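You operate a simulated robot arm through the tools that you are given. There is no shell and no other tool. Be economical: measure what you need, move in short steps, check, and stop when the job is done.

Carry out the task below with a simulated robot arm. There is one attempt and no reset: what you move stays moved.

TASK
Squeeze the handle coil into a strap with two strokes of the former lever.
Fine: oil the middle of the coil's top first, lay it in the trough, put the strap back on its rest. Fingers clear of the cap; lever up, brush stood back. A coat counts when it lies all over at full strength: go over it till it gets no stronger.

The check looks at the end state, three seconds after you hand in, the way a careful person would. Anything else that was tipped, shoved, dropped, spilled or broken makes it a failure. Lids that push on must go on centred and level and be pressed home; caps that screw on are set level and turned clockwise until they are tight.

THE ROBOT
A 7-joint arm with a two-finger parallel gripper, fixed in place. Base frame: the origin is at the foot of the arm, x ahead of it, y to its left, z up; the work surface is at about z = 800. Readings come in mm, degrees, newtons and seconds.
Its first joint turns from -166.0 to 166.0 degrees. Payload 4.4 kg.
Tool frame: the origin (TCP) lies between the finger pads and is the grasp point; the fingertips stand 23 mm ahead of it; z points along the fingers, y is the line along which they close. The gripper opens to 94 mm. The fingers are 38 mm wide and 10 mm thick; the gripper's body (54 by 96 mm) begins 39 mm behind the TCP.
Orientation is that of the tool frame in the base frame, as a unit quaternion [w, x, y, z]. With the fingers straight down and closing along the base's y, the tool's x points along the base's -x, its y along +y and its z along -z.

THE INTERFACE
- The arm moves only by the tool arm_command. Its argument "targets" is a list of rows, each a list of 3 entries, a list of its own where there are three numbers: the shift along the tool's x, y, z in mm, then the turn, a rotation vector about the tool's x, y, z in degrees, then the finger opening in mm, from 0 to 94. In form: [[[x, y, z], [wx, wy, wz], gripper], ...]. A call has 1 to 8 rows; each row shifts and turns the commanded pose from where the row before left it, along the tool's axes as they then stand. A row lasts 0.2 s, in which the tool goes at most 50 mm and 8.6 degrees; a call with a longer step from one row to the next is refused whole, and so is a gripper value outside its range. A pose out of reach is approached as far as the arm can. The call stops where the force on the tool passes 60 N (or 10 N more than at its start, if that is more) or the arm is blocked; 0.2 s more then pass. The fingers move at their own pace (about 72 mm/s each) and stop on an object; they squeeze with about 28 N. The grip force told is the motor's: it shows also when the fingers shut on nothing. Time passes only in rows, and 0.2 s behind the last, so rows that do not move let the fingers close. It gives the time, the measured TCP pose, the force on the tool (base axes), the opening and the grip force at its end, in the units of the frame above (readings bear some noise), with the torque about the TCP (base axes, N m) and any sound that the robot's microphone picked up, and new pictures: "pictures" is both (left out), scene, wrist or none.
- Cameras (640 x 400 px; columns grow to the right, rows downward): "scene" is fixed at [221.1, 646.9, 1530.9]; the picture's right is [-0.58, -0.81, 0.00], its down [-0.40, 0.29, -0.87] and it looks along [0.71, -0.51, -0.49] (base axes); focal length 324 px, centre (320, 200). "wrist" rides on the gripper at [86, 16, -75] in the tool frame; the picture's right is [-0.18, 0.98, 0.00], its down [-0.58, -0.11, -0.81] and it looks along [-0.79, -0.15, 0.59] (tool axes); focal length 243 px, centre (320, 200). There is no depth. A picture from a camera that has moved, and an enlarged one, comes with that camera's place and axes in the base frame and with its lens.
- close_up(camera, box): a new picture of the part [left, top, right, bottom] of that camera's present view, enlarged. It takes no simulated time.
- sign_off(): hands the job in; it is judged then, once.

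Work in short steps. Places have to be worked out from the pictures, the camera data and where the tool is seen: move nearer, look again, correct. Check each grasp and each placing, and mend what went wrong. You have 120 turns and 200 pictures in all, those below and enlarged ones among them. Open the gripper and draw the arm clear of the work before you hand the job in, unless the task says otherwise; then end with one line.

The tools are called after "Request:" as a command line: name --argument value ..., lists and objects as JSON in quotes. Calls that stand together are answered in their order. arm_command: Moves the arm, as the interface text tells. Its arguments: {"type":"object","properties":{"targets":{"type":"array","items":{"type":"array"}},"pictures":{"type":"string","enum":["both","scene","wrist","none"]}},"required":["targets"]} The other tools are called the same way: close_up (camera, box) takes an enlarged picture of a part of a camera's view; sign_off () hands the job in.

At the start:

```text
time_s: 0.0
tool_pos: [593.9, 147.5, 1369.2]
tcp_rot: [0.0, 0.0, 1.0, -0.001]
wrist_force: [0.8, -0.2, 0.2]
wrist_torque: [0.04, -0.01, 0.0]
width: 94.2
finger_force: 0.0
```

scene: 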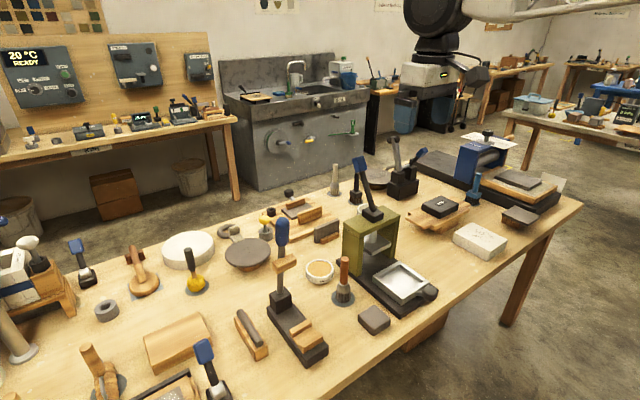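
wrist: 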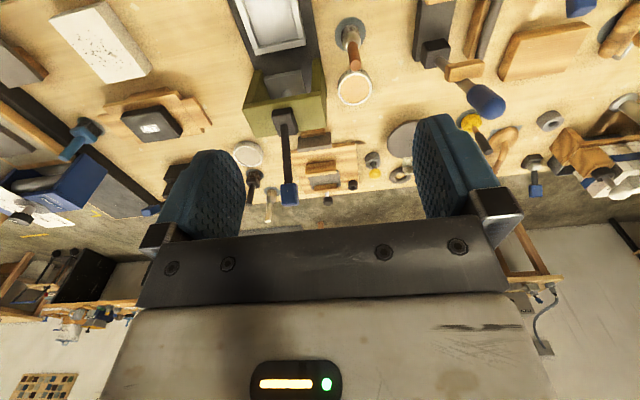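

The scene is crowded, so I enlarge the scene view to identify the former, coil, oil pot and brush.

Request:
close_up --camera "scene" --box '[220, 150, 460, 330]'

Request:
close_up --camera "scene" --box '[360, 120, 580, 270]'

Request:
close_up --camera "scene" --box '[40, 220, 340, 400]'

Request:
close_up --camera "wrist" --box '[200, 0, 460, 210]'

```text
2.22 times, centred on (340, 240) of scene
camera zoom: at [221.1, 646.9, 1530.9], right [-0.58, -0.81, 0.0], down [-0.4, 0.29, -0.87], along [0.71, -0.51, -0.49], focal length 720 px, centre (276, 111)
```

zoom: 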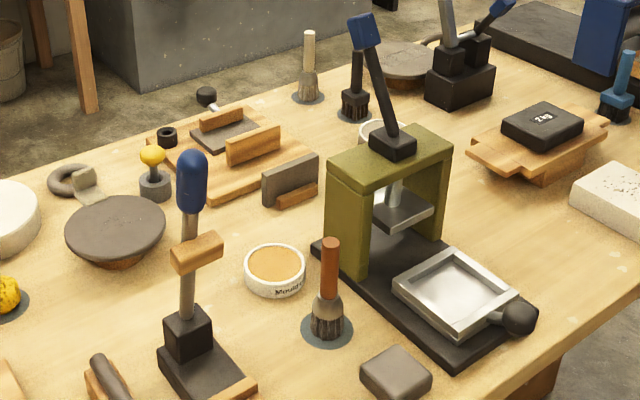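

```text
2.67 times, centred on (470, 195) of scene
camera zoom: at [221.1, 646.9, 1530.9], right [-0.58, -0.81, 0.0], down [-0.4, 0.29, -0.87], along [0.71, -0.51, -0.49], focal length 863 px, centre (-80, 213)
```

zoom: 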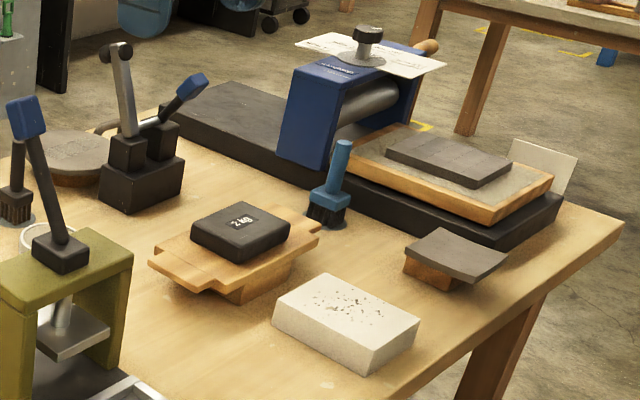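

```text
2.13 times, centred on (190, 310) of scene
camera zoom: at [221.1, 646.9, 1530.9], right [-0.58, -0.81, 0.0], down [-0.4, 0.29, -0.87], along [0.71, -0.51, -0.49], focal length 691 px, centre (597, -35)
```

zoom: 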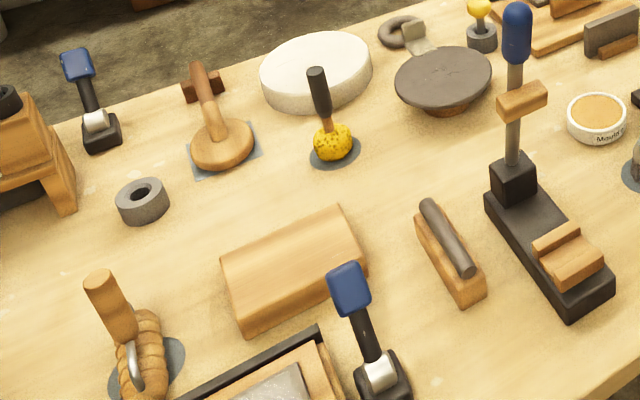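

```text
1.90 times, centred on (330, 105) of wrist
camera zoom: at [507.1, 163.1, 1445.3], right [0.18, 0.98, 0.0], down [0.58, -0.11, 0.81], along [0.79, -0.15, -0.59], focal length 462 px, centre (301, 381)
```

zoom: 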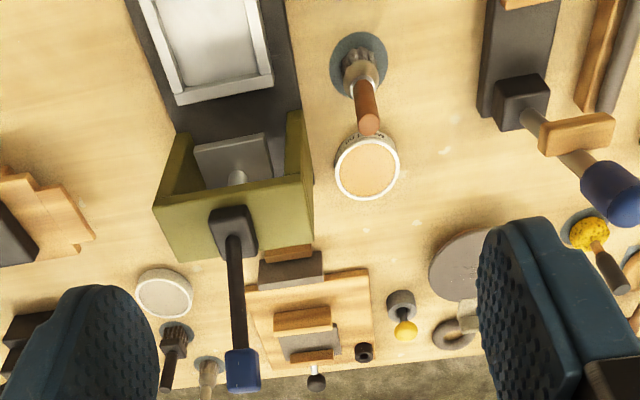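

The former seems to be the black base with blue knob lever (about x 640–840, y 365), the coil on the wooden rest at about (785, 467), and the "Mould oil" pot beside the orange brush. I move in for a closer look with the wrist camera.

Request:
arm_command --targets '[[[12, 31, 27], [0, 0, 0], 94], [[12, 31, 27], [0, 0, 0], 94], [[12, 31, 27], [0, 0, 0], 94], [[12, 31, 27], [0, 0, 0], 94], [[12, 31, 27], [0, 0, 0], 94], [[12, 31, 27], [0, 0, 0], 94], [[12, 31, 27], [0, 0, 0], 94], [[12, 31, 27], [0, 0, 0], 94]]' --pictures "both"

Request:
close_up --camera "wrist" --box '[160, 0, 480, 200]'

Request:
close_up --camera "scene" --box '[295, 245, 375, 315]'

Request:
close_up --camera "scene" --box '[220, 210, 340, 370]'

```text
time_s: 1.8
tool_pos: [498.3, 394.6, 1154.0]
tcp_rot: [0.0, 0.0, 1.0, 0.0]
wrist_force: [0.7, -0.5, -0.9]
wrist_torque: [-0.04, -0.03, -0.01]
width: 94.1
finger_force: 0.1
camera wrist: at [412.1, 411.4, 1228.4], right [0.18, 0.98, 0.0], down [0.58, -0.11, 0.81], along [0.79, -0.15, -0.59], focal length 243 px, centre (320, 200)
```

scene: 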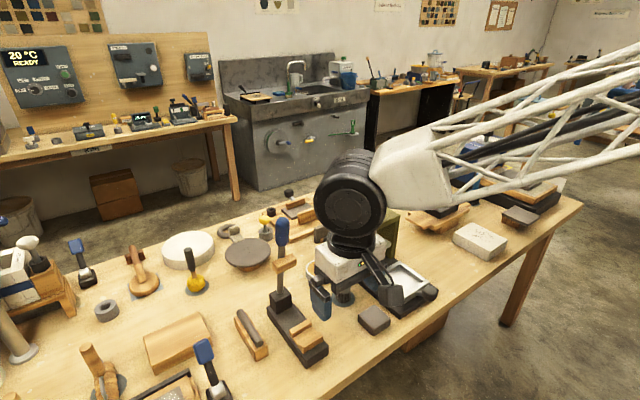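
wrist: 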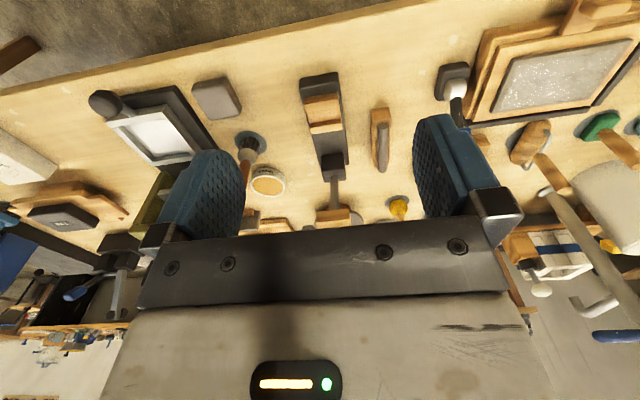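

```text
2.00 times, centred on (320, 100) of wrist
camera zoom: at [412.1, 411.4, 1228.4], right [0.18, 0.98, 0.0], down [0.58, -0.11, 0.81], along [0.79, -0.15, -0.59], focal length 485 px, centre (320, 400)
```

zoom: 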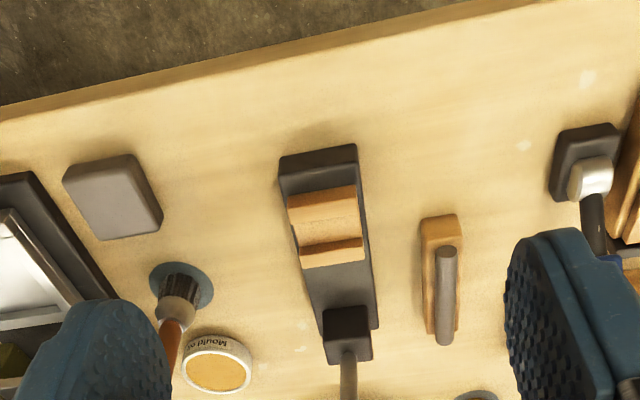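

```text
5.71 times, centred on (335, 280) of scene
camera zoom: at [221.1, 646.9, 1530.9], right [-0.58, -0.81, 0.0], down [-0.4, 0.29, -0.87], along [0.71, -0.51, -0.49], focal length 1850 px, centre (234, -257)
```

zoom: 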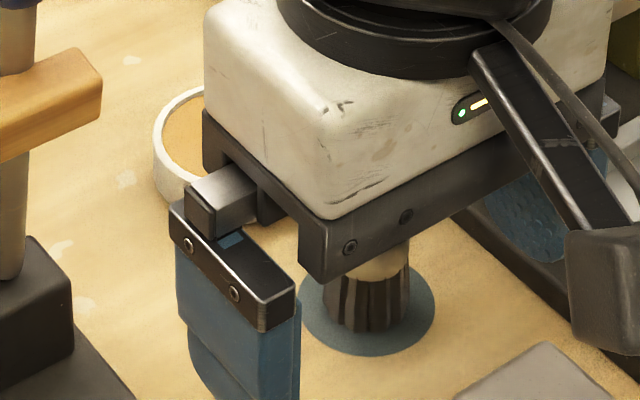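

```text
2.50 times, centred on (280, 290) of scene
camera zoom: at [221.1, 646.9, 1530.9], right [-0.58, -0.81, 0.0], down [-0.4, 0.29, -0.87], along [0.71, -0.51, -0.49], focal length 810 px, centre (420, -25)
```

zoom: 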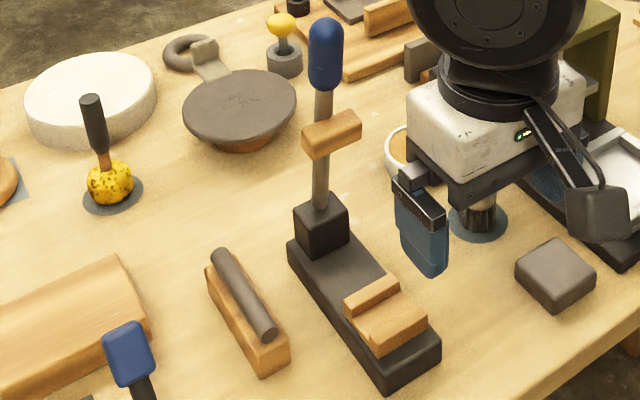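

The pot reads "Mould oil", the orange brush beside it belongs to it, and the former's wooden trough block is at about (660, 365). I go nearer to see the trough and coil in detail.

Request:
arm_command --targets '[[[-13, 0, 22], [0, 0, 0], 94], [[-13, 0, 22], [0, 0, 0], 94], [[-13, 0, 22], [0, 0, 0], 94], [[-13, 0, 22], [0, 0, 0], 94], [[-13, 0, 22], [0, 0, 0], 94], [[-13, 0, 22], [0, 0, 0], 94], [[-13, 0, 22], [0, 0, 0], 94], [[0, 0, 0], [0, 0, 0], 94]]' --pictures "wrist"

Request:
close_up --camera "wrist" --box '[220, 0, 460, 150]'

```text
time_s: 3.6
tool_pos: [590.3, 394.8, 998.9]
tcp_rot: [-0.001, 0.0, 1.0, 0.0]
wrist_force: [0.0, -0.3, 0.4]
wrist_torque: [0.03, -0.01, 0.0]
width: 94.0
finger_force: 0.0
camera wrist: at [502.6, 410.9, 1075.1], right [0.18, 0.98, 0.0], down [0.58, -0.11, 0.81], along [0.79, -0.15, -0.59], focal length 243 px, centre (320, 200)
```

wrist: 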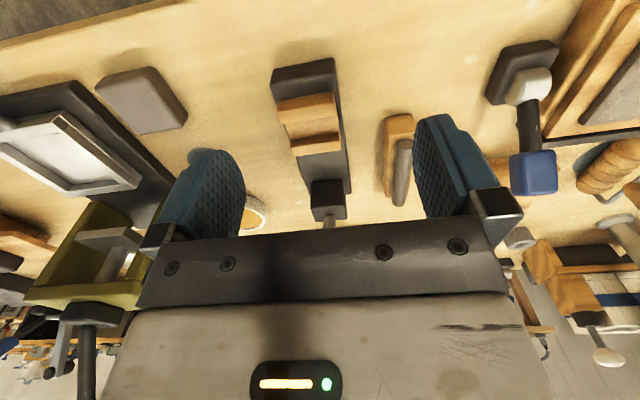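

```text
2.67 times, centred on (340, 75) of wrist
camera zoom: at [502.6, 410.9, 1075.1], right [0.18, 0.98, 0.0], down [0.58, -0.11, 0.81], along [0.79, -0.15, -0.59], focal length 647 px, centre (267, 533)
```

zoom: 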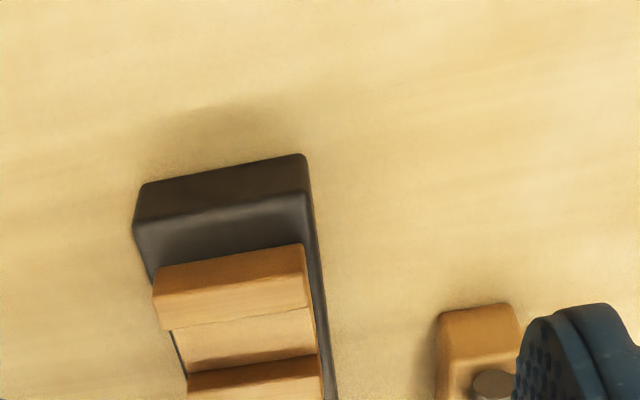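

The trough runs along y between two low ridges, so the coil will have to be turned a quarter turn. First the brush: I move to just short of it for measuring.

Request:
arm_command --targets '[[[-12.5, -26, -5], [0, 0, 0], 94], [[-12.5, -26, -5], [0, 0, 0], 94], [[-12.5, -26, -5], [0, 0, 0], 94], [[-12.5, -26, -5], [0, 0, 0], 94], [[-12.5, -26, -5], [0, 0, 0], 94], [[-12.5, -26, -5], [0, 0, 0], 94], [[-12.5, -26, -5], [0, 0, 0], 94], [[-12.5, -26, -5], [0, 0, 0], 94]]' --pictures "both"

Request:
close_up --camera "wrist" --box '[200, 0, 440, 150]'

```text
time_s: 5.4
tool_pos: [688.7, 186.2, 1039.3]
tcp_rot: [0.0, 0.0, 1.0, 0.0]
wrist_force: [0.0, -1.9, -0.3]
wrist_torque: [0.0, 0.02, 0.04]
width: 94.3
finger_force: 0.2
camera wrist: at [602.6, 202.8, 1115.1], right [0.18, 0.98, 0.0], down [0.58, -0.11, 0.81], along [0.79, -0.15, -0.59], focal length 243 px, centre (320, 200)
```

scene: 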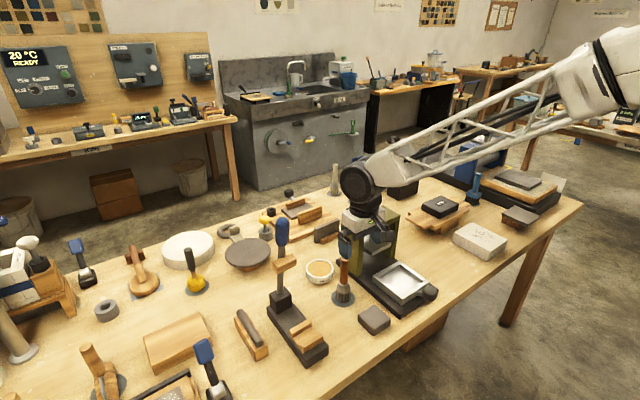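
wrist: 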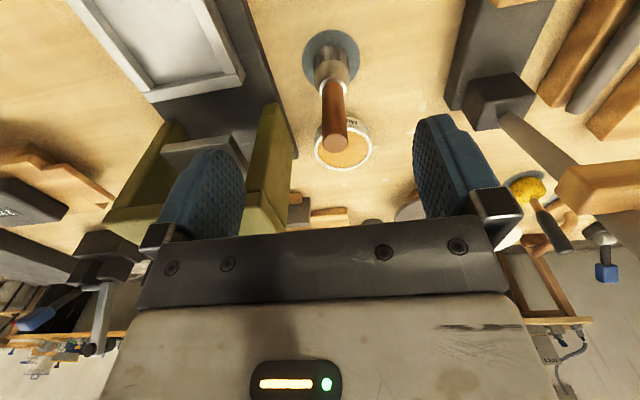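

```text
2.67 times, centred on (320, 75) of wrist
camera zoom: at [602.6, 202.8, 1115.1], right [0.18, 0.98, 0.0], down [0.58, -0.11, 0.81], along [0.79, -0.15, -0.59], focal length 647 px, centre (320, 533)
```

zoom: 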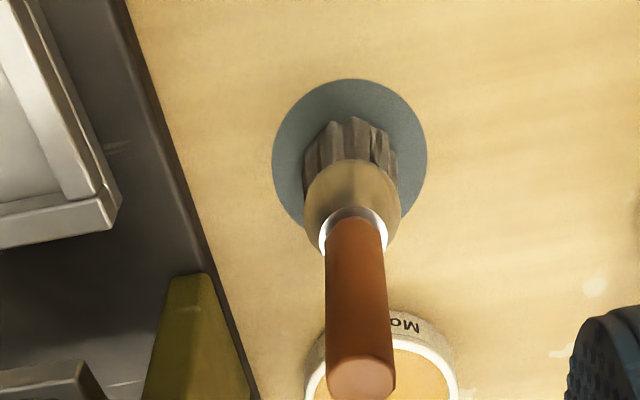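

Brush measured at (743, 191), handle top z≈951; pot at about (854, 194). I move above the brush and descend with open fingers around the handle.

Request:
arm_command --targets '[[[-27, 2.5, 0], [0, 0, 0], 94], [[-27, 2.5, 0], [0, 0, 0], 94], [[0, 0, 30], [0, 0, 0], 94], [[0, 0, 30], [0, 0, 0], 94], [[0, 0, 30], [0, 0, 0], 94], [[0, 0, 25], [0, 0, 0], 94], [[0, 0, 0], [0, 0, 0], 94]]' --pictures "both"

Request:
close_up --camera "scene" --box '[300, 190, 420, 320]'

```text
time_s: 7.0
tool_pos: [743.0, 192.1, 925.1]
tcp_rot: [0.0, 0.0, 1.0, 0.001]
wrist_force: [-1.0, -0.3, -0.5]
wrist_torque: [0.01, 0.01, 0.0]
width: 94.2
finger_force: 0.0
camera wrist: at [656.6, 208.0, 1000.1], right [0.18, 0.98, 0.0], down [0.58, -0.11, 0.81], along [0.79, -0.15, -0.59], focal length 243 px, centre (320, 200)
```

scene: 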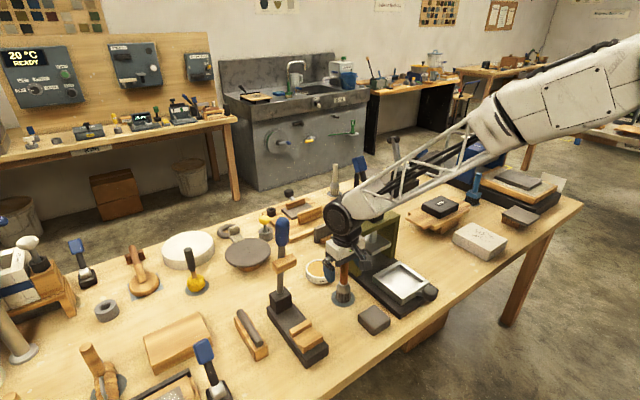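
wrist: 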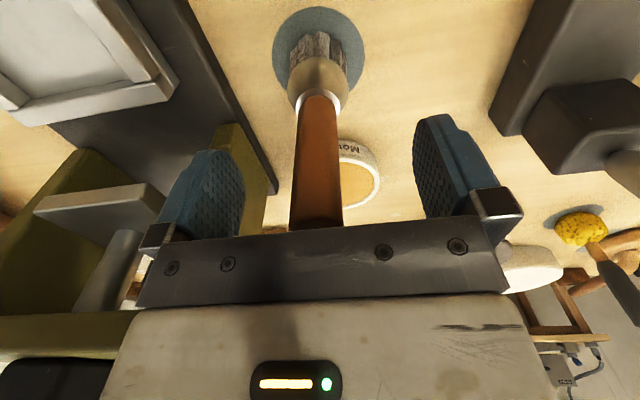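

```text
3.08 times, centred on (360, 255) of scene
camera zoom: at [221.1, 646.9, 1530.9], right [-0.58, -0.81, 0.0], down [-0.4, 0.29, -0.87], along [0.71, -0.51, -0.49], focal length 996 px, centre (197, 31)
```

zoom: 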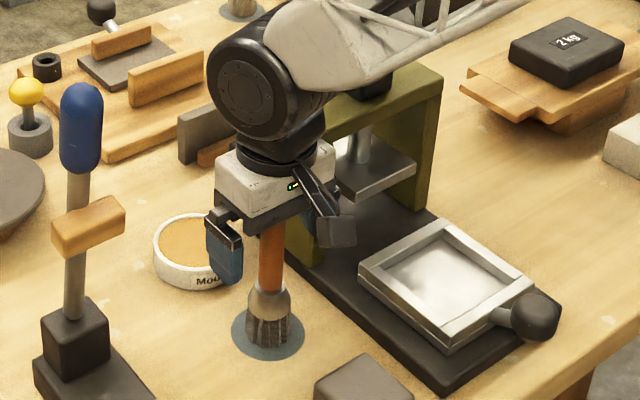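

The handle stands centred between the pads; I close on it.

Request:
arm_command --targets '[[[0, 0, 0], [0, 0, 0], 0], [[0, 0, 0], [0, 0, 0], 0], [[0, 0, 0], [0, 0, 0], 0], [[0, 0, 0], [0, 0, 0], 0], [[0, 0, 0], [0, 0, 0], 0]]' --pictures "none"

```text
time_s: 8.2
tool_pos: [743.8, 191.1, 923.7]
tcp_rot: [-0.001, 0.0, 1.0, 0.0]
wrist_force: [-0.4, -0.1, 0.4]
wrist_torque: [-0.01, 0.0, -0.02]
width: 23.5
finger_force: 27.9
```

Grip is firm at 23.5 mm. I lift and look.

Request:
arm_command --targets '[[[0, 0, -25], [0, 0, 0], 0], [[0, 0, -25], [0, 0, 0], 0], [[0, 0, -25], [0, 0, 0], 0], [[0, 0, 0], [0, 0, 0], 0]]' --pictures "both"

Request:
close_up --camera "scene" --box '[280, 190, 400, 320]'

Request:
close_up --camera "wrist" --box '[240, 20, 440, 220]'

```text
time_s: 9.2
tool_pos: [742.6, 191.7, 1000.4]
tcp_rot: [0.0, -0.001, 1.0, 0.0]
wrist_force: [0.0, 0.5, -1.5]
wrist_torque: [0.0, -0.01, 0.01]
width: 23.3
finger_force: 28.1
camera wrist: at [656.2, 207.6, 1075.3], right [0.18, 0.98, 0.0], down [0.58, -0.11, 0.81], along [0.79, -0.15, -0.59], focal length 243 px, centre (320, 200)
```

scene: 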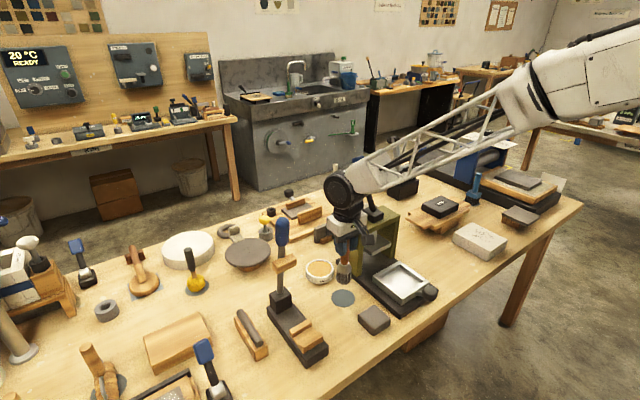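
wrist: 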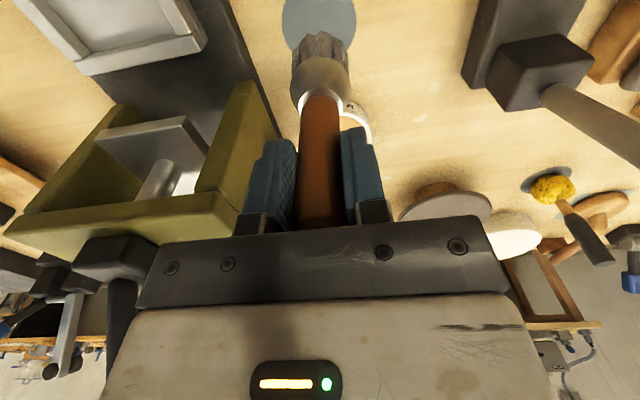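

```text
3.08 times, centred on (340, 255) of scene
camera zoom: at [221.1, 646.9, 1530.9], right [-0.58, -0.81, 0.0], down [-0.4, 0.29, -0.87], along [0.71, -0.51, -0.49], focal length 996 px, centre (258, 31)
```

zoom: 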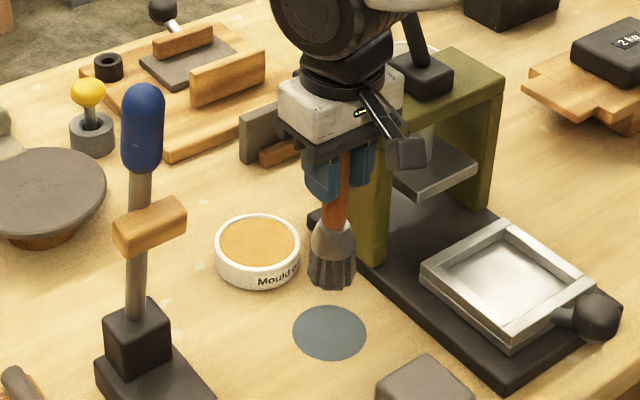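

```text
2.00 times, centred on (340, 120) of wrist
camera zoom: at [656.2, 207.6, 1075.3], right [0.18, 0.98, 0.0], down [0.58, -0.11, 0.81], along [0.79, -0.15, -0.59], focal length 485 px, centre (280, 360)
```

zoom: 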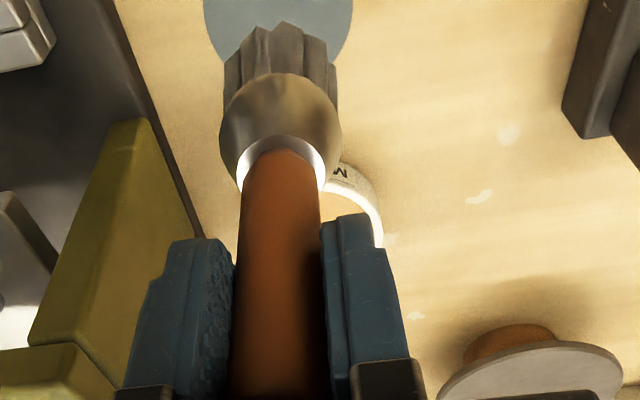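

Brush hangs straight. I carry it over the pot at height and check centring.

Request:
arm_command --targets '[[[-28, 0, 0], [0, 0, 0], 0], [[-28, 0, 0], [0, 0, 0], 0], [[-28, 1, 0], [0, 0, 0], 0], [[-28, 1, 0], [0, 0, 0], 0], [[0, 0, 0], [0, 0, 0], 0]]' --pictures "both"

Request:
close_up --camera "scene" --box '[280, 190, 400, 320]'

```text
time_s: 10.4
tool_pos: [854.1, 195.0, 1000.1]
tcp_rot: [-0.001, 0.0, 1.0, 0.0]
wrist_force: [0.0, -0.5, -1.1]
wrist_torque: [0.02, 0.0, -0.03]
width: 23.6
finger_force: 28.8
camera wrist: at [767.9, 209.9, 1075.5], right [0.18, 0.98, 0.0], down [0.58, -0.11, 0.81], along [0.79, -0.15, -0.59], focal length 243 px, centre (320, 200)
```

scene: 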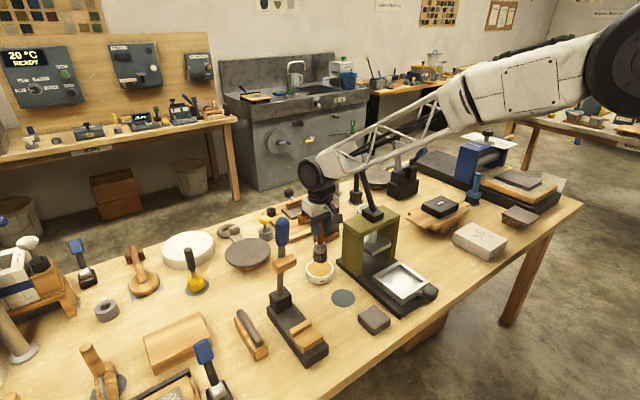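
wrist: 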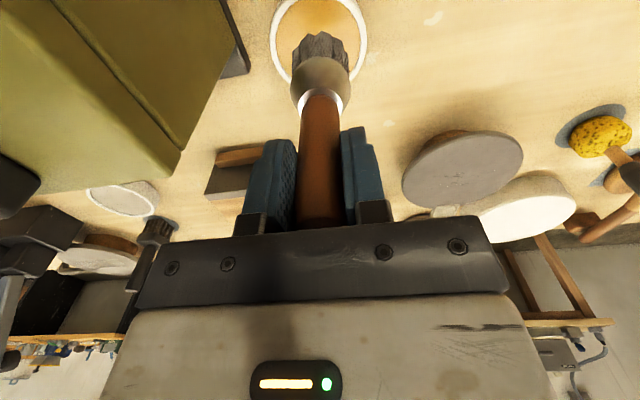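

```text
3.08 times, centred on (340, 255) of scene
camera zoom: at [221.1, 646.9, 1530.9], right [-0.58, -0.81, 0.0], down [-0.4, 0.29, -0.87], along [0.71, -0.51, -0.49], focal length 996 px, centre (258, 31)
```

zoom: 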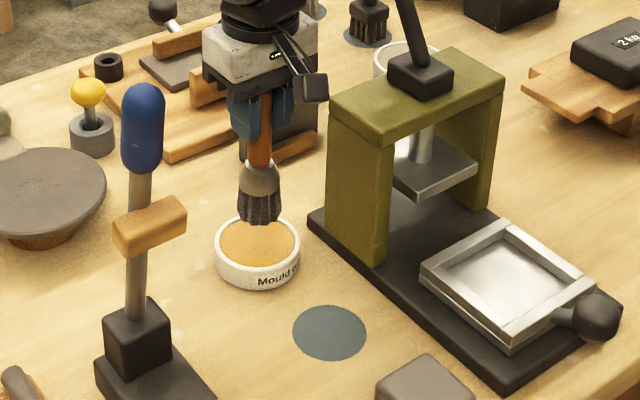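

The bristles hang over the pot's centre (pot ≈ (853,194)). I dip gently into the oil and come back up.

Request:
arm_command --targets '[[[0, 0, 25], [0, 0, 0], 0], [[0, 0, 25], [0, 0, 0], 0], [[0, 0, 14], [0, 0, 0], 0], [[0, 0, 0], [0, 0, 0], 0], [[0, 0, 0], [0, 0, 0], 0]]' --pictures "scene"

Request:
close_up --camera "scene" --box '[280, 220, 360, 300]'

```text
time_s: 11.6
tool_pos: [854.7, 193.1, 936.8]
tcp_rot: [0.0, 0.0, 1.0, 0.0]
wrist_force: [3.4, -0.2, 29.7]
wrist_torque: [0.03, -0.17, 0.0]
width: 23.4
finger_force: 28.3
```

scene: 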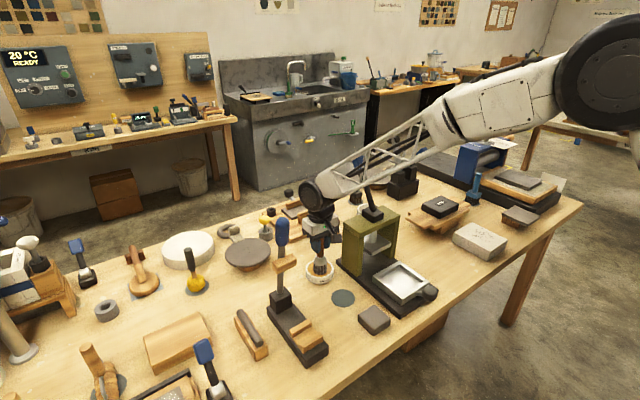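

```text
5.00 times, centred on (320, 260) of scene
camera zoom: at [221.1, 646.9, 1530.9], right [-0.58, -0.81, 0.0], down [-0.4, 0.29, -0.87], along [0.71, -0.51, -0.49], focal length 1619 px, centre (320, -100)
```

zoom: 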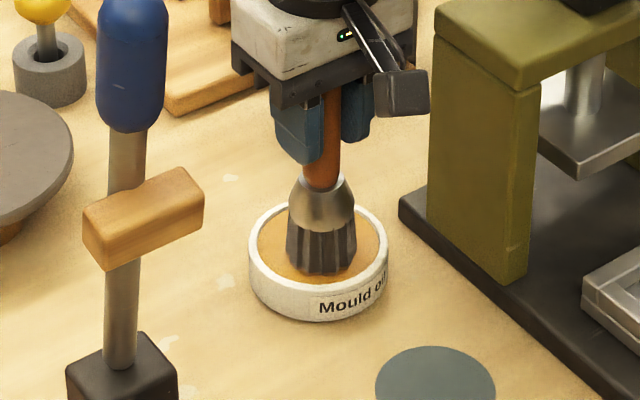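

The bristles meet the oil bed with about 30 N; enough. I raise the brush and check whether it is loaded and whether it slipped.

Request:
arm_command --targets '[[[0, 0, -25], [0, 0, 0], 0], [[0, 0, -25], [0, 0, 0], 0], [[0, 0, -34], [0, 0, 0], 0], [[0, 0, 0], [0, 0, 0], 0]]' --pictures "wrist"

Request:
close_up --camera "scene" --box '[280, 210, 360, 300]'

```text
time_s: 12.6
tool_pos: [854.6, 192.7, 1020.3]
tcp_rot: [0.0, 0.0, 1.0, 0.0]
wrist_force: [0.5, 0.6, -2.1]
wrist_torque: [0.02, 0.02, 0.01]
width: 23.5
finger_force: 28.4
camera wrist: at [768.2, 209.8, 1095.5], right [0.18, 0.98, 0.0], down [0.58, -0.11, 0.81], along [0.79, -0.15, -0.59], focal length 243 px, centre (320, 200)
```

wrist: 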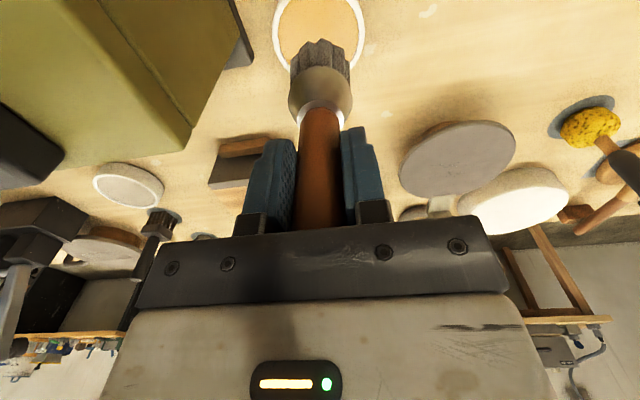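

```text
4.44 times, centred on (320, 255) of scene
camera zoom: at [221.1, 646.9, 1530.9], right [-0.58, -0.81, 0.0], down [-0.4, 0.29, -0.87], along [0.71, -0.51, -0.49], focal length 1439 px, centre (320, -44)
```

zoom: 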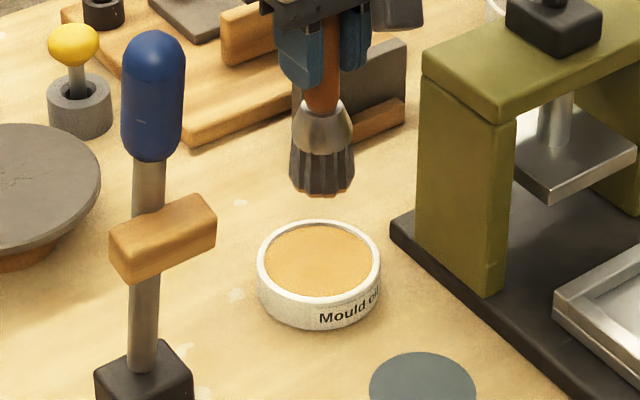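

The brush slid up ~12 mm in the grip (tip now ≈109 mm below TCP). I carry it around the front of the former lever (x≈650) toward the coil.

Request:
arm_command --targets '[[[0, 0, -30], [0, 0, 0], 0], [[50, 0, 0], [0, 0, 0], 0], [[50, 0, 0], [0, 0, 0], 0], [[50, 0, 0], [0, 0, 0], 0], [[50, 0, 0], [0, 0, 0], 0], [[0, 47, 0], [0, 0, 0], 0], [[0, 47, 0], [0, 0, 0], 0], [[0, 47, 0], [0, 0, 0], 0]]' --pictures "none"

Request:
arm_command --targets '[[[0, 47, 0], [0, 0, 0], 0], [[0, 47, 0], [0, 0, 0], 0], [[0, 47, 0], [0, 0, 0], 0], [[-20, 0, 0], [0, 0, 0], 0], [[-20, 0, 0], [0, 0, 0], 0], [[0, 0, 0], [0, 0, 0], 0]]' --pictures "both"

Request:
close_up --camera "wrist" --box '[220, 0, 420, 140]'

```text
time_s: 14.4
tool_pos: [654.3, 334.1, 1050.1]
tcp_rot: [0.0, 0.001, 1.0, -0.001]
wrist_force: [-0.2, 1.4, 0.1]
wrist_torque: [-0.02, -0.05, -0.02]
width: 23.2
finger_force: 28.1
```

```text
time_s: 15.8
tool_pos: [695.0, 476.4, 1049.0]
tcp_rot: [0.0, 0.0, 1.0, 0.0]
wrist_force: [0.4, -0.1, -1.8]
wrist_torque: [-0.01, -0.02, -0.02]
width: 23.4
finger_force: 27.8
camera wrist: at [608.1, 492.6, 1124.9], right [0.18, 0.98, 0.0], down [0.58, -0.11, 0.81], along [0.79, -0.15, -0.59], focal length 243 px, centre (320, 200)
```

scene: 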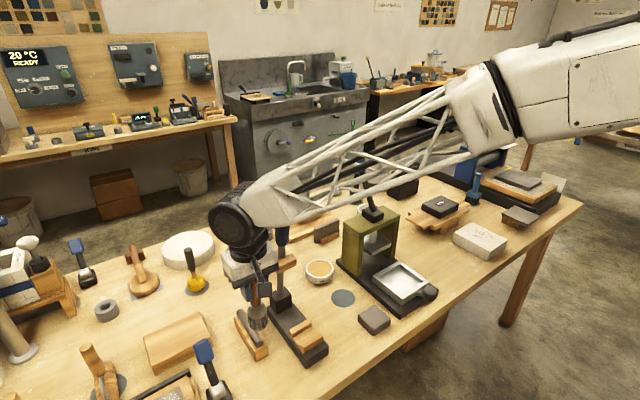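
wrist: 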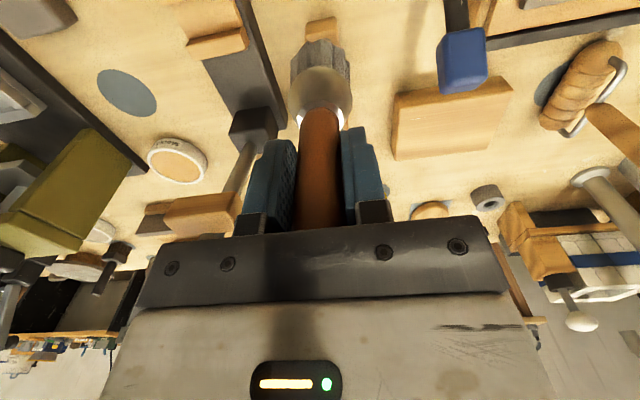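

```text
2.86 times, centred on (320, 70) of wrist
camera zoom: at [608.1, 492.6, 1124.9], right [0.18, 0.98, 0.0], down [0.58, -0.11, 0.81], along [0.79, -0.15, -0.59], focal length 693 px, centre (320, 571)
```

zoom: 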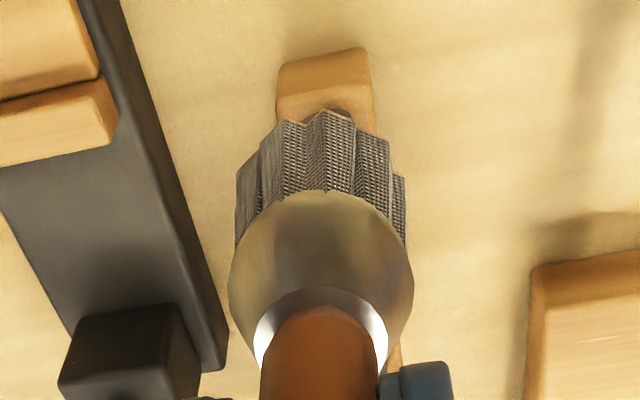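

The coil should be centred near (779, 477). I move the brush above it and lower to check from the scene camera.

Request:
arm_command --targets '[[[-42, 0, 0], [0, 0, 0], 0], [[-42, 1, 0], [0, 0, 0], 0], [[0, 0, 35], [0, 0, 0], 0], [[0, 0, 30], [0, 0, 0], 0], [[0, 0, 0], [0, 0, 0], 0]]' --pictures "wrist"

Request:
close_up --camera "scene" --box '[190, 250, 310, 370]'

Request:
close_up --camera "wrist" --box '[240, 0, 400, 120]'

```text
time_s: 17.0
tool_pos: [779.0, 475.7, 983.9]
tcp_rot: [0.0, 0.0, 1.0, 0.0]
wrist_force: [-0.1, 0.1, -1.5]
wrist_torque: [0.01, -0.01, -0.02]
width: 23.3
finger_force: 28.1
camera wrist: at [692.1, 492.6, 1059.6], right [0.18, 0.98, 0.0], down [0.58, -0.11, 0.81], along [0.79, -0.15, -0.59], focal length 243 px, centre (320, 200)
```

wrist: 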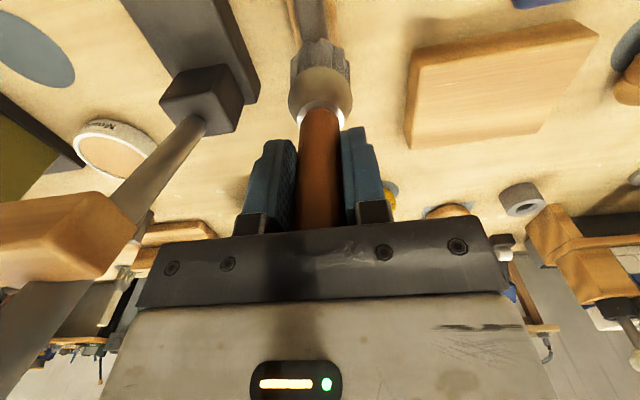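

```text
3.33 times, centred on (250, 310) of scene
camera zoom: at [221.1, 646.9, 1530.9], right [-0.58, -0.81, 0.0], down [-0.4, 0.29, -0.87], along [0.71, -0.51, -0.49], focal length 1079 px, centre (553, -167)
```

zoom: 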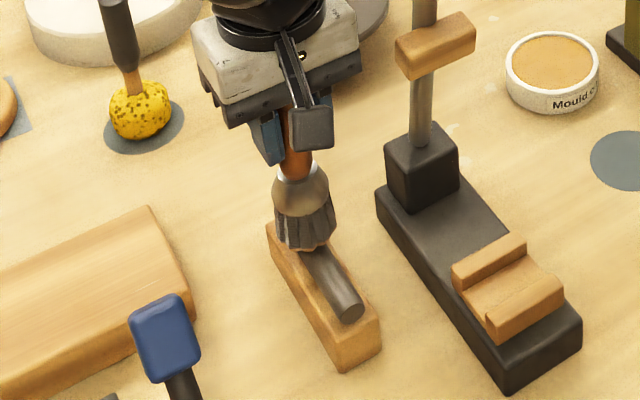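

```text
3.33 times, centred on (320, 60) of wrist
camera zoom: at [692.1, 492.6, 1059.6], right [0.18, 0.98, 0.0], down [0.58, -0.11, 0.81], along [0.79, -0.15, -0.59], focal length 809 px, centre (320, 667)
```

zoom: 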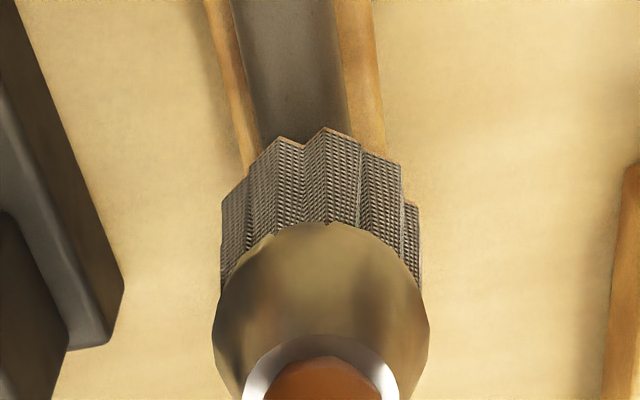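

Coil line is at y≈474.5, x≈720–836, so I'm right above its middle. I lower in small steps to feel contact.

Request:
arm_command --targets '[[[0, -1, 8], [0, 0, 0], 0], [[0, 0, 6], [0, 0, 0], 0], [[0, 0, 0], [0, 0, 0], 0]]' --pictures "none"

Request:
close_up --camera "scene" --box '[220, 275, 280, 355]'

```text
time_s: 17.8
tool_pos: [779.1, 475.7, 970.0]
tcp_rot: [0.0, 0.0, 1.0, 0.0]
wrist_force: [1.2, 0.3, -0.5]
wrist_torque: [0.0, -0.01, 0.0]
width: 23.7
finger_force: 28.2
```

```text
5.00 times, centred on (250, 315) of scene
camera zoom: at [221.1, 646.9, 1530.9], right [-0.58, -0.81, 0.0], down [-0.4, 0.29, -0.87], along [0.71, -0.51, -0.49], focal length 1619 px, centre (670, -375)
```

zoom: 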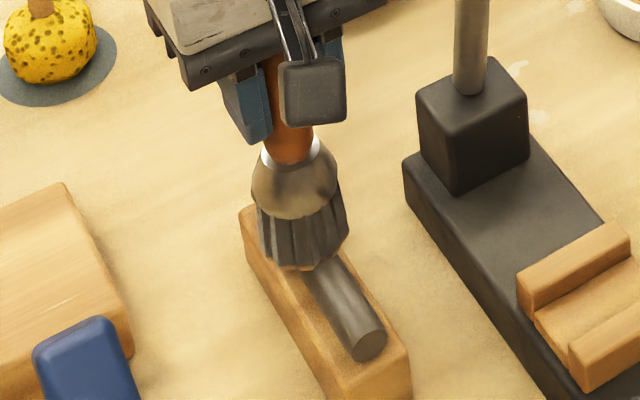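

Request:
arm_command --targets '[[[0, -1, 5], [0, 0, 0], 0], [[0, 0, 0], [0, 0, 0], 0]]' --pictures "none"

Request:
arm_command --targets '[[[0, 0, 4], [0, 0, 0], 0], [[0, 0, 0], [0, 0, 0], 0]]' --pictures "none"

```text
time_s: 18.4
tool_pos: [780.5, 475.5, 970.6]
tcp_rot: [0.002, 0.0, 1.0, 0.001]
wrist_force: [0.4, 1.1, 45.5]
wrist_torque: [0.04, 0.0, 0.02]
width: 23.8
finger_force: 28.1
```

```text
time_s: 18.8
tool_pos: [779.9, 476.2, 969.2]
tcp_rot: [0.004, -0.001, 1.0, 0.002]
wrist_force: [-0.4, -0.2, 11.8]
wrist_torque: [-0.08, -0.02, -0.02]
width: 23.8
finger_force: 28.1
stopped in row 1: the force on the tool passed its limit at 65 N (the readings are from after the stop); the commanded pose is now the measured one
```

Contact with the coil at TCP z≈970. I ease off slightly and stroke along the coil's top, then lift and look.

Request:
arm_command --targets '[[[0, -1, -0.5], [0, 0, 0], 0], [[10, 0, 0], [0, 0, 0], 0], [[10, 0, 0], [0, 0, 0], 0], [[-10, 0, 0], [0, 0, 0], 0], [[-10, 0, 0], [0, 0, 0], 0], [[-10, 0, 0], [0, 0, 0], 0], [[-10, 0, 0], [0, 0, 0], 0], [[10, 0, 0], [0, 0, 0], 0]]' --pictures "none"

Request:
close_up --camera "scene" --box '[220, 275, 280, 355]'

```text
time_s: 20.6
tool_pos: [791.3, 473.9, 968.1]
tcp_rot: [0.004, 0.0, 1.0, 0.002]
wrist_force: [9.7, -0.3, 26.1]
wrist_torque: [0.01, -0.79, -0.04]
width: 23.6
finger_force: 28.2
```

```text
5.00 times, centred on (250, 315) of scene
camera zoom: at [221.1, 646.9, 1530.9], right [-0.58, -0.81, 0.0], down [-0.4, 0.29, -0.87], along [0.71, -0.51, -0.49], focal length 1619 px, centre (670, -375)
```

zoom: 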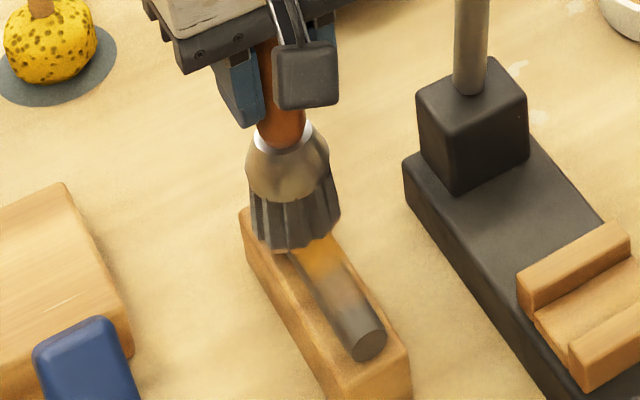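

Oil is going on (orange patch). I lift to see the coverage.

Request:
arm_command --targets '[[[0, 0, -10], [0, 0, 0], 0], [[0, 0, -30], [0, 0, 0], 0], [[30, 0, 0], [0, 0, 0], 0], [[30, 0, 0], [0, 0, 0], 0], [[40, 0, 0], [0, 0, 0], 0], [[0, 0, 0], [0, 0, 0], 0]]' --pictures "none"

Request:
close_up --camera "scene" --box '[210, 275, 290, 375]'

Request:
close_up --camera "wrist" --box '[260, 0, 400, 120]'

```text
time_s: 22.0
tool_pos: [688.7, 474.4, 1008.4]
tcp_rot: [0.002, 0.0, 1.0, 0.001]
wrist_force: [-0.5, 0.9, -1.0]
wrist_torque: [-0.01, -0.01, -0.02]
width: 23.4
finger_force: 28.0
```

```text
4.00 times, centred on (250, 325) of scene
camera zoom: at [221.1, 646.9, 1530.9], right [-0.58, -0.81, 0.0], down [-0.4, 0.29, -0.87], along [0.71, -0.51, -0.49], focal length 1295 px, centre (600, -300)
```

zoom: 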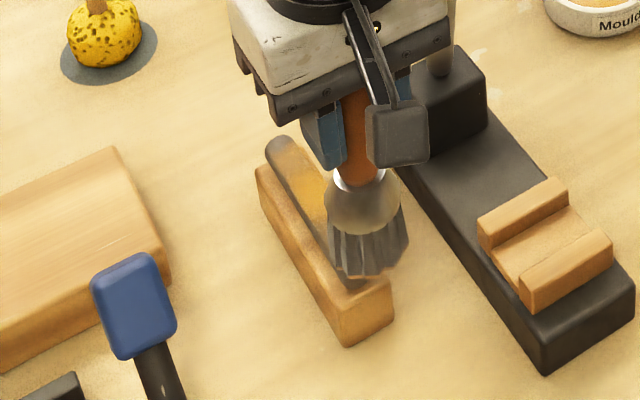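

```text
3.33 times, centred on (330, 60) of wrist
camera zoom: at [602.5, 489.8, 1083.5], right [0.18, 0.98, 0.0], down [0.58, -0.11, 0.81], along [0.8, -0.15, -0.59], focal length 809 px, centre (287, 667)
```

zoom: 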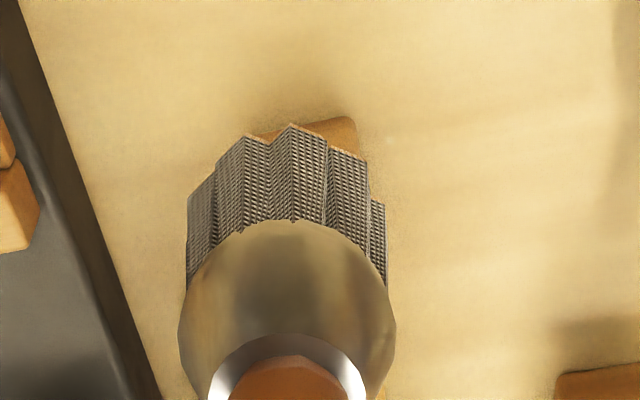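

I back away further to see the coated coil.

Request:
arm_command --targets '[[[30, 0, -30], [0, 0, 0], 0], [[30, 0, -30], [0, 0, 0], 0], [[40, 0, -20], [0, 0, 0], 0], [[40, 0, 0], [0, 0, 0], 0], [[0, 0, 0], [0, 0, 0], 0]]' --pictures "none"

Request:
close_up --camera "scene" --box '[220, 295, 280, 365]'

Request:
close_up --camera "wrist" --box '[250, 0, 390, 120]'

```text
time_s: 23.2
tool_pos: [549.5, 474.6, 1087.0]
tcp_rot: [0.003, 0.0, 1.0, 0.003]
wrist_force: [-0.9, -0.1, -0.9]
wrist_torque: [-0.01, -0.01, 0.01]
width: 23.6
finger_force: 28.0
```

```text
5.71 times, centred on (250, 330) of scene
camera zoom: at [221.1, 646.9, 1530.9], right [-0.58, -0.81, 0.0], down [-0.4, 0.29, -0.87], along [0.71, -0.51, -0.49], focal length 1850 px, centre (720, -543)
```

zoom: 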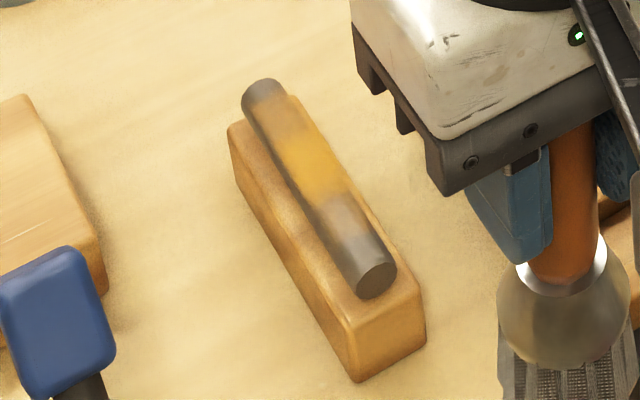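

```text
3.33 times, centred on (320, 60) of wrist
camera zoom: at [461.4, 489.7, 1162.6], right [0.18, 0.98, 0.0], down [0.58, -0.11, 0.81], along [0.8, -0.15, -0.59], focal length 809 px, centre (320, 667)
```

zoom: 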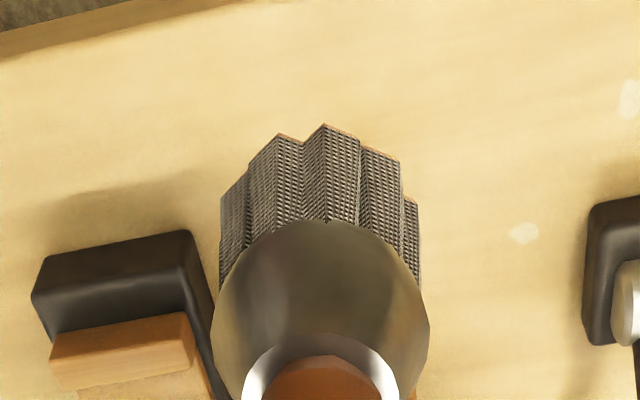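

Good golden coat in the middle and toward the far side, weaker on the near half. I return and stroke more between x 755 and 800.

Request:
arm_command --targets '[[[-49, 0, 0], [0, 0, 0], 0], [[-49, 0, 0], [0, 0, 0], 0], [[-49, 0, 0], [0, 0, 0], 0], [[-46, 0, 18], [0, 0, 0], 0], [[-12, 0, 45], [0, 0, 0], 0], [[0, 0, 40], [0, 0, 0], 0], [[0, 0, 8], [0, 0, 0], 0], [[0, 0, 0], [0, 0, 0], 0]]' --pictures "none"

Request:
arm_command --targets '[[[0, 0, 6], [0, 0, 0], 0], [[0, 0, 0], [0, 0, 0], 0]]' --pictures "none"

```text
time_s: 25.0
tool_pos: [754.3, 473.8, 977.2]
tcp_rot: [0.002, 0.001, 1.0, 0.002]
wrist_force: [-0.4, -1.0, -0.6]
wrist_torque: [-0.01, 0.01, 0.01]
width: 23.4
finger_force: 27.6
```

```text
time_s: 25.6
tool_pos: [755.4, 475.4, 972.1]
tcp_rot: [0.003, 0.0, 1.0, 0.002]
wrist_force: [0.0, 1.0, -1.1]
wrist_torque: [0.01, 0.0, 0.01]
width: 23.5
finger_force: 28.4
```

Request:
arm_command --targets '[[[0, 0, 3], [0, 0, 0], 0], [[-8, 0, 0.5], [0, 0, 0], 0], [[-8, 0, 0], [0, 0, 0], 0], [[-8, 0, 0], [0, 0, 0], 0], [[-8, 0, 0], [0, 0, 0], 0], [[-8, 0, 0], [0, 0, 0], 0], [[0, 0, 0], [0, 0, 0], 0], [[8, 0, 0], [0, 0, 0], 0]]' --pictures "none"

Request:
arm_command --targets '[[[8, 0, 0], [0, 0, 0], 0], [[8, 0, 0], [0, 0, 0], 0], [[8, 0, 0], [0, 0, 0], 0], [[8, 0, 0], [0, 0, 0], 0], [[0, 0, 0], [0, 0, 0], 0], [[-8, 0, 0], [0, 0, 0], 0], [[-8, 0, 0], [0, 0, 0], 0], [[-8, 0, 0], [0, 0, 0], 0]]' --pictures "none"

Request:
arm_command --targets '[[[8, 0, 0], [0, 0, 0], 0], [[8, 0, 0], [0, 0, 0], 0], [[8, 0, 0], [0, 0, 0], 0], [[0, 0, -20], [0, 0, 0], 0], [[40, 0, -40], [0, 0, 0], 0], [[49, 0, 0], [0, 0, 0], 0], [[49, 0, 0], [0, 0, 0], 0], [[49, 0, 0], [0, 0, 0], 0]]' --pictures "none"

Request:
close_up --camera "scene" --box '[220, 295, 280, 365]'

```text
time_s: 27.4
tool_pos: [788.4, 473.3, 970.4]
tcp_rot: [0.003, 0.0, 1.0, 0.001]
wrist_force: [1.9, 1.5, 40.1]
wrist_torque: [0.11, -0.98, 0.0]
width: 23.7
finger_force: 27.9
```

```text
time_s: 28.8
tool_pos: [762.9, 475.5, 970.5]
tcp_rot: [0.005, 0.0, 1.0, 0.002]
wrist_force: [1.5, -1.8, 12.6]
wrist_torque: [-0.2, -0.07, -0.02]
width: 23.7
finger_force: 28.1
stopped in row 7: the force on the tool passed its limit at 64 N (the readings are from after the stop); the commanded pose is now the measured one
```

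```text
refused: row 5 steps farther than a row can; nothing moved
```

```text
5.71 times, centred on (250, 330) of scene
camera zoom: at [221.1, 646.9, 1530.9], right [-0.58, -0.81, 0.0], down [-0.4, 0.29, -0.87], along [0.71, -0.51, -0.49], focal length 1850 px, centre (720, -543)
```

zoom: 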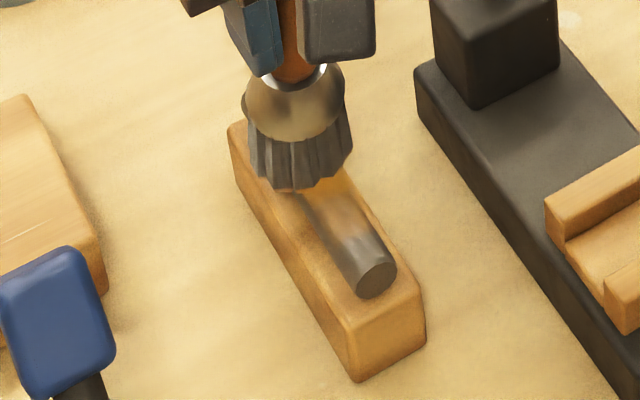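

I ease the pressure a little, make one more pass, then lift clear and look.

Request:
arm_command --targets '[[[8, 0, -0.5], [0, 0, 0], 0], [[-8, 0, 0], [0, 0, 0], 0], [[-8, 0, 0], [0, 0, 0], 0], [[-8, 0, 0], [0, 0, 0], 0], [[0, 0, -20], [0, 0, 0], 0], [[30, 0, -30], [0, 0, 0], 0], [[49, 0, 0], [0, 0, 0], 0], [[49, 0, 0], [0, 0, 0], 0]]' --pictures "none"

Request:
arm_command --targets '[[[40, 0, 0], [0, 0, 0], 0], [[40, 0, 0], [0, 0, 0], 0], [[0, 0, 0], [0, 0, 0], 0]]' --pictures "none"

Request:
close_up --camera "scene" --box '[220, 295, 280, 365]'

```text
time_s: 30.6
tool_pos: [650.0, 474.8, 1019.0]
tcp_rot: [0.003, 0.0, 1.0, 0.002]
wrist_force: [0.2, -0.1, -1.6]
wrist_torque: [-0.02, 0.0, 0.0]
width: 23.5
finger_force: 28.2
```

```text
time_s: 31.4
tool_pos: [570.8, 475.3, 1018.1]
tcp_rot: [0.002, 0.0, 1.0, 0.002]
wrist_force: [-1.1, 0.3, -0.6]
wrist_torque: [-0.02, -0.03, 0.02]
width: 23.5
finger_force: 27.7
```

```text
5.71 times, centred on (250, 330) of scene
camera zoom: at [221.1, 646.9, 1530.9], right [-0.58, -0.81, 0.0], down [-0.4, 0.29, -0.87], along [0.71, -0.51, -0.49], focal length 1850 px, centre (720, -543)
```

zoom: 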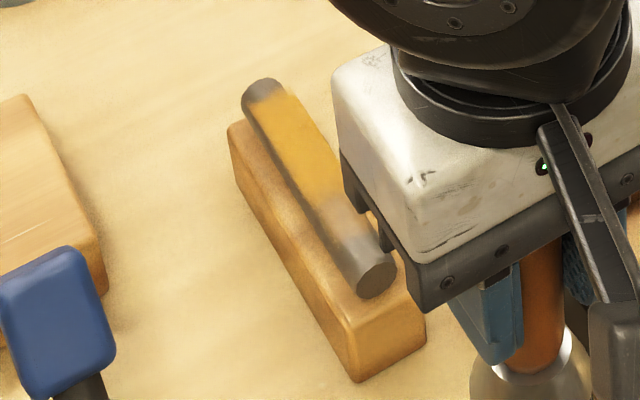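

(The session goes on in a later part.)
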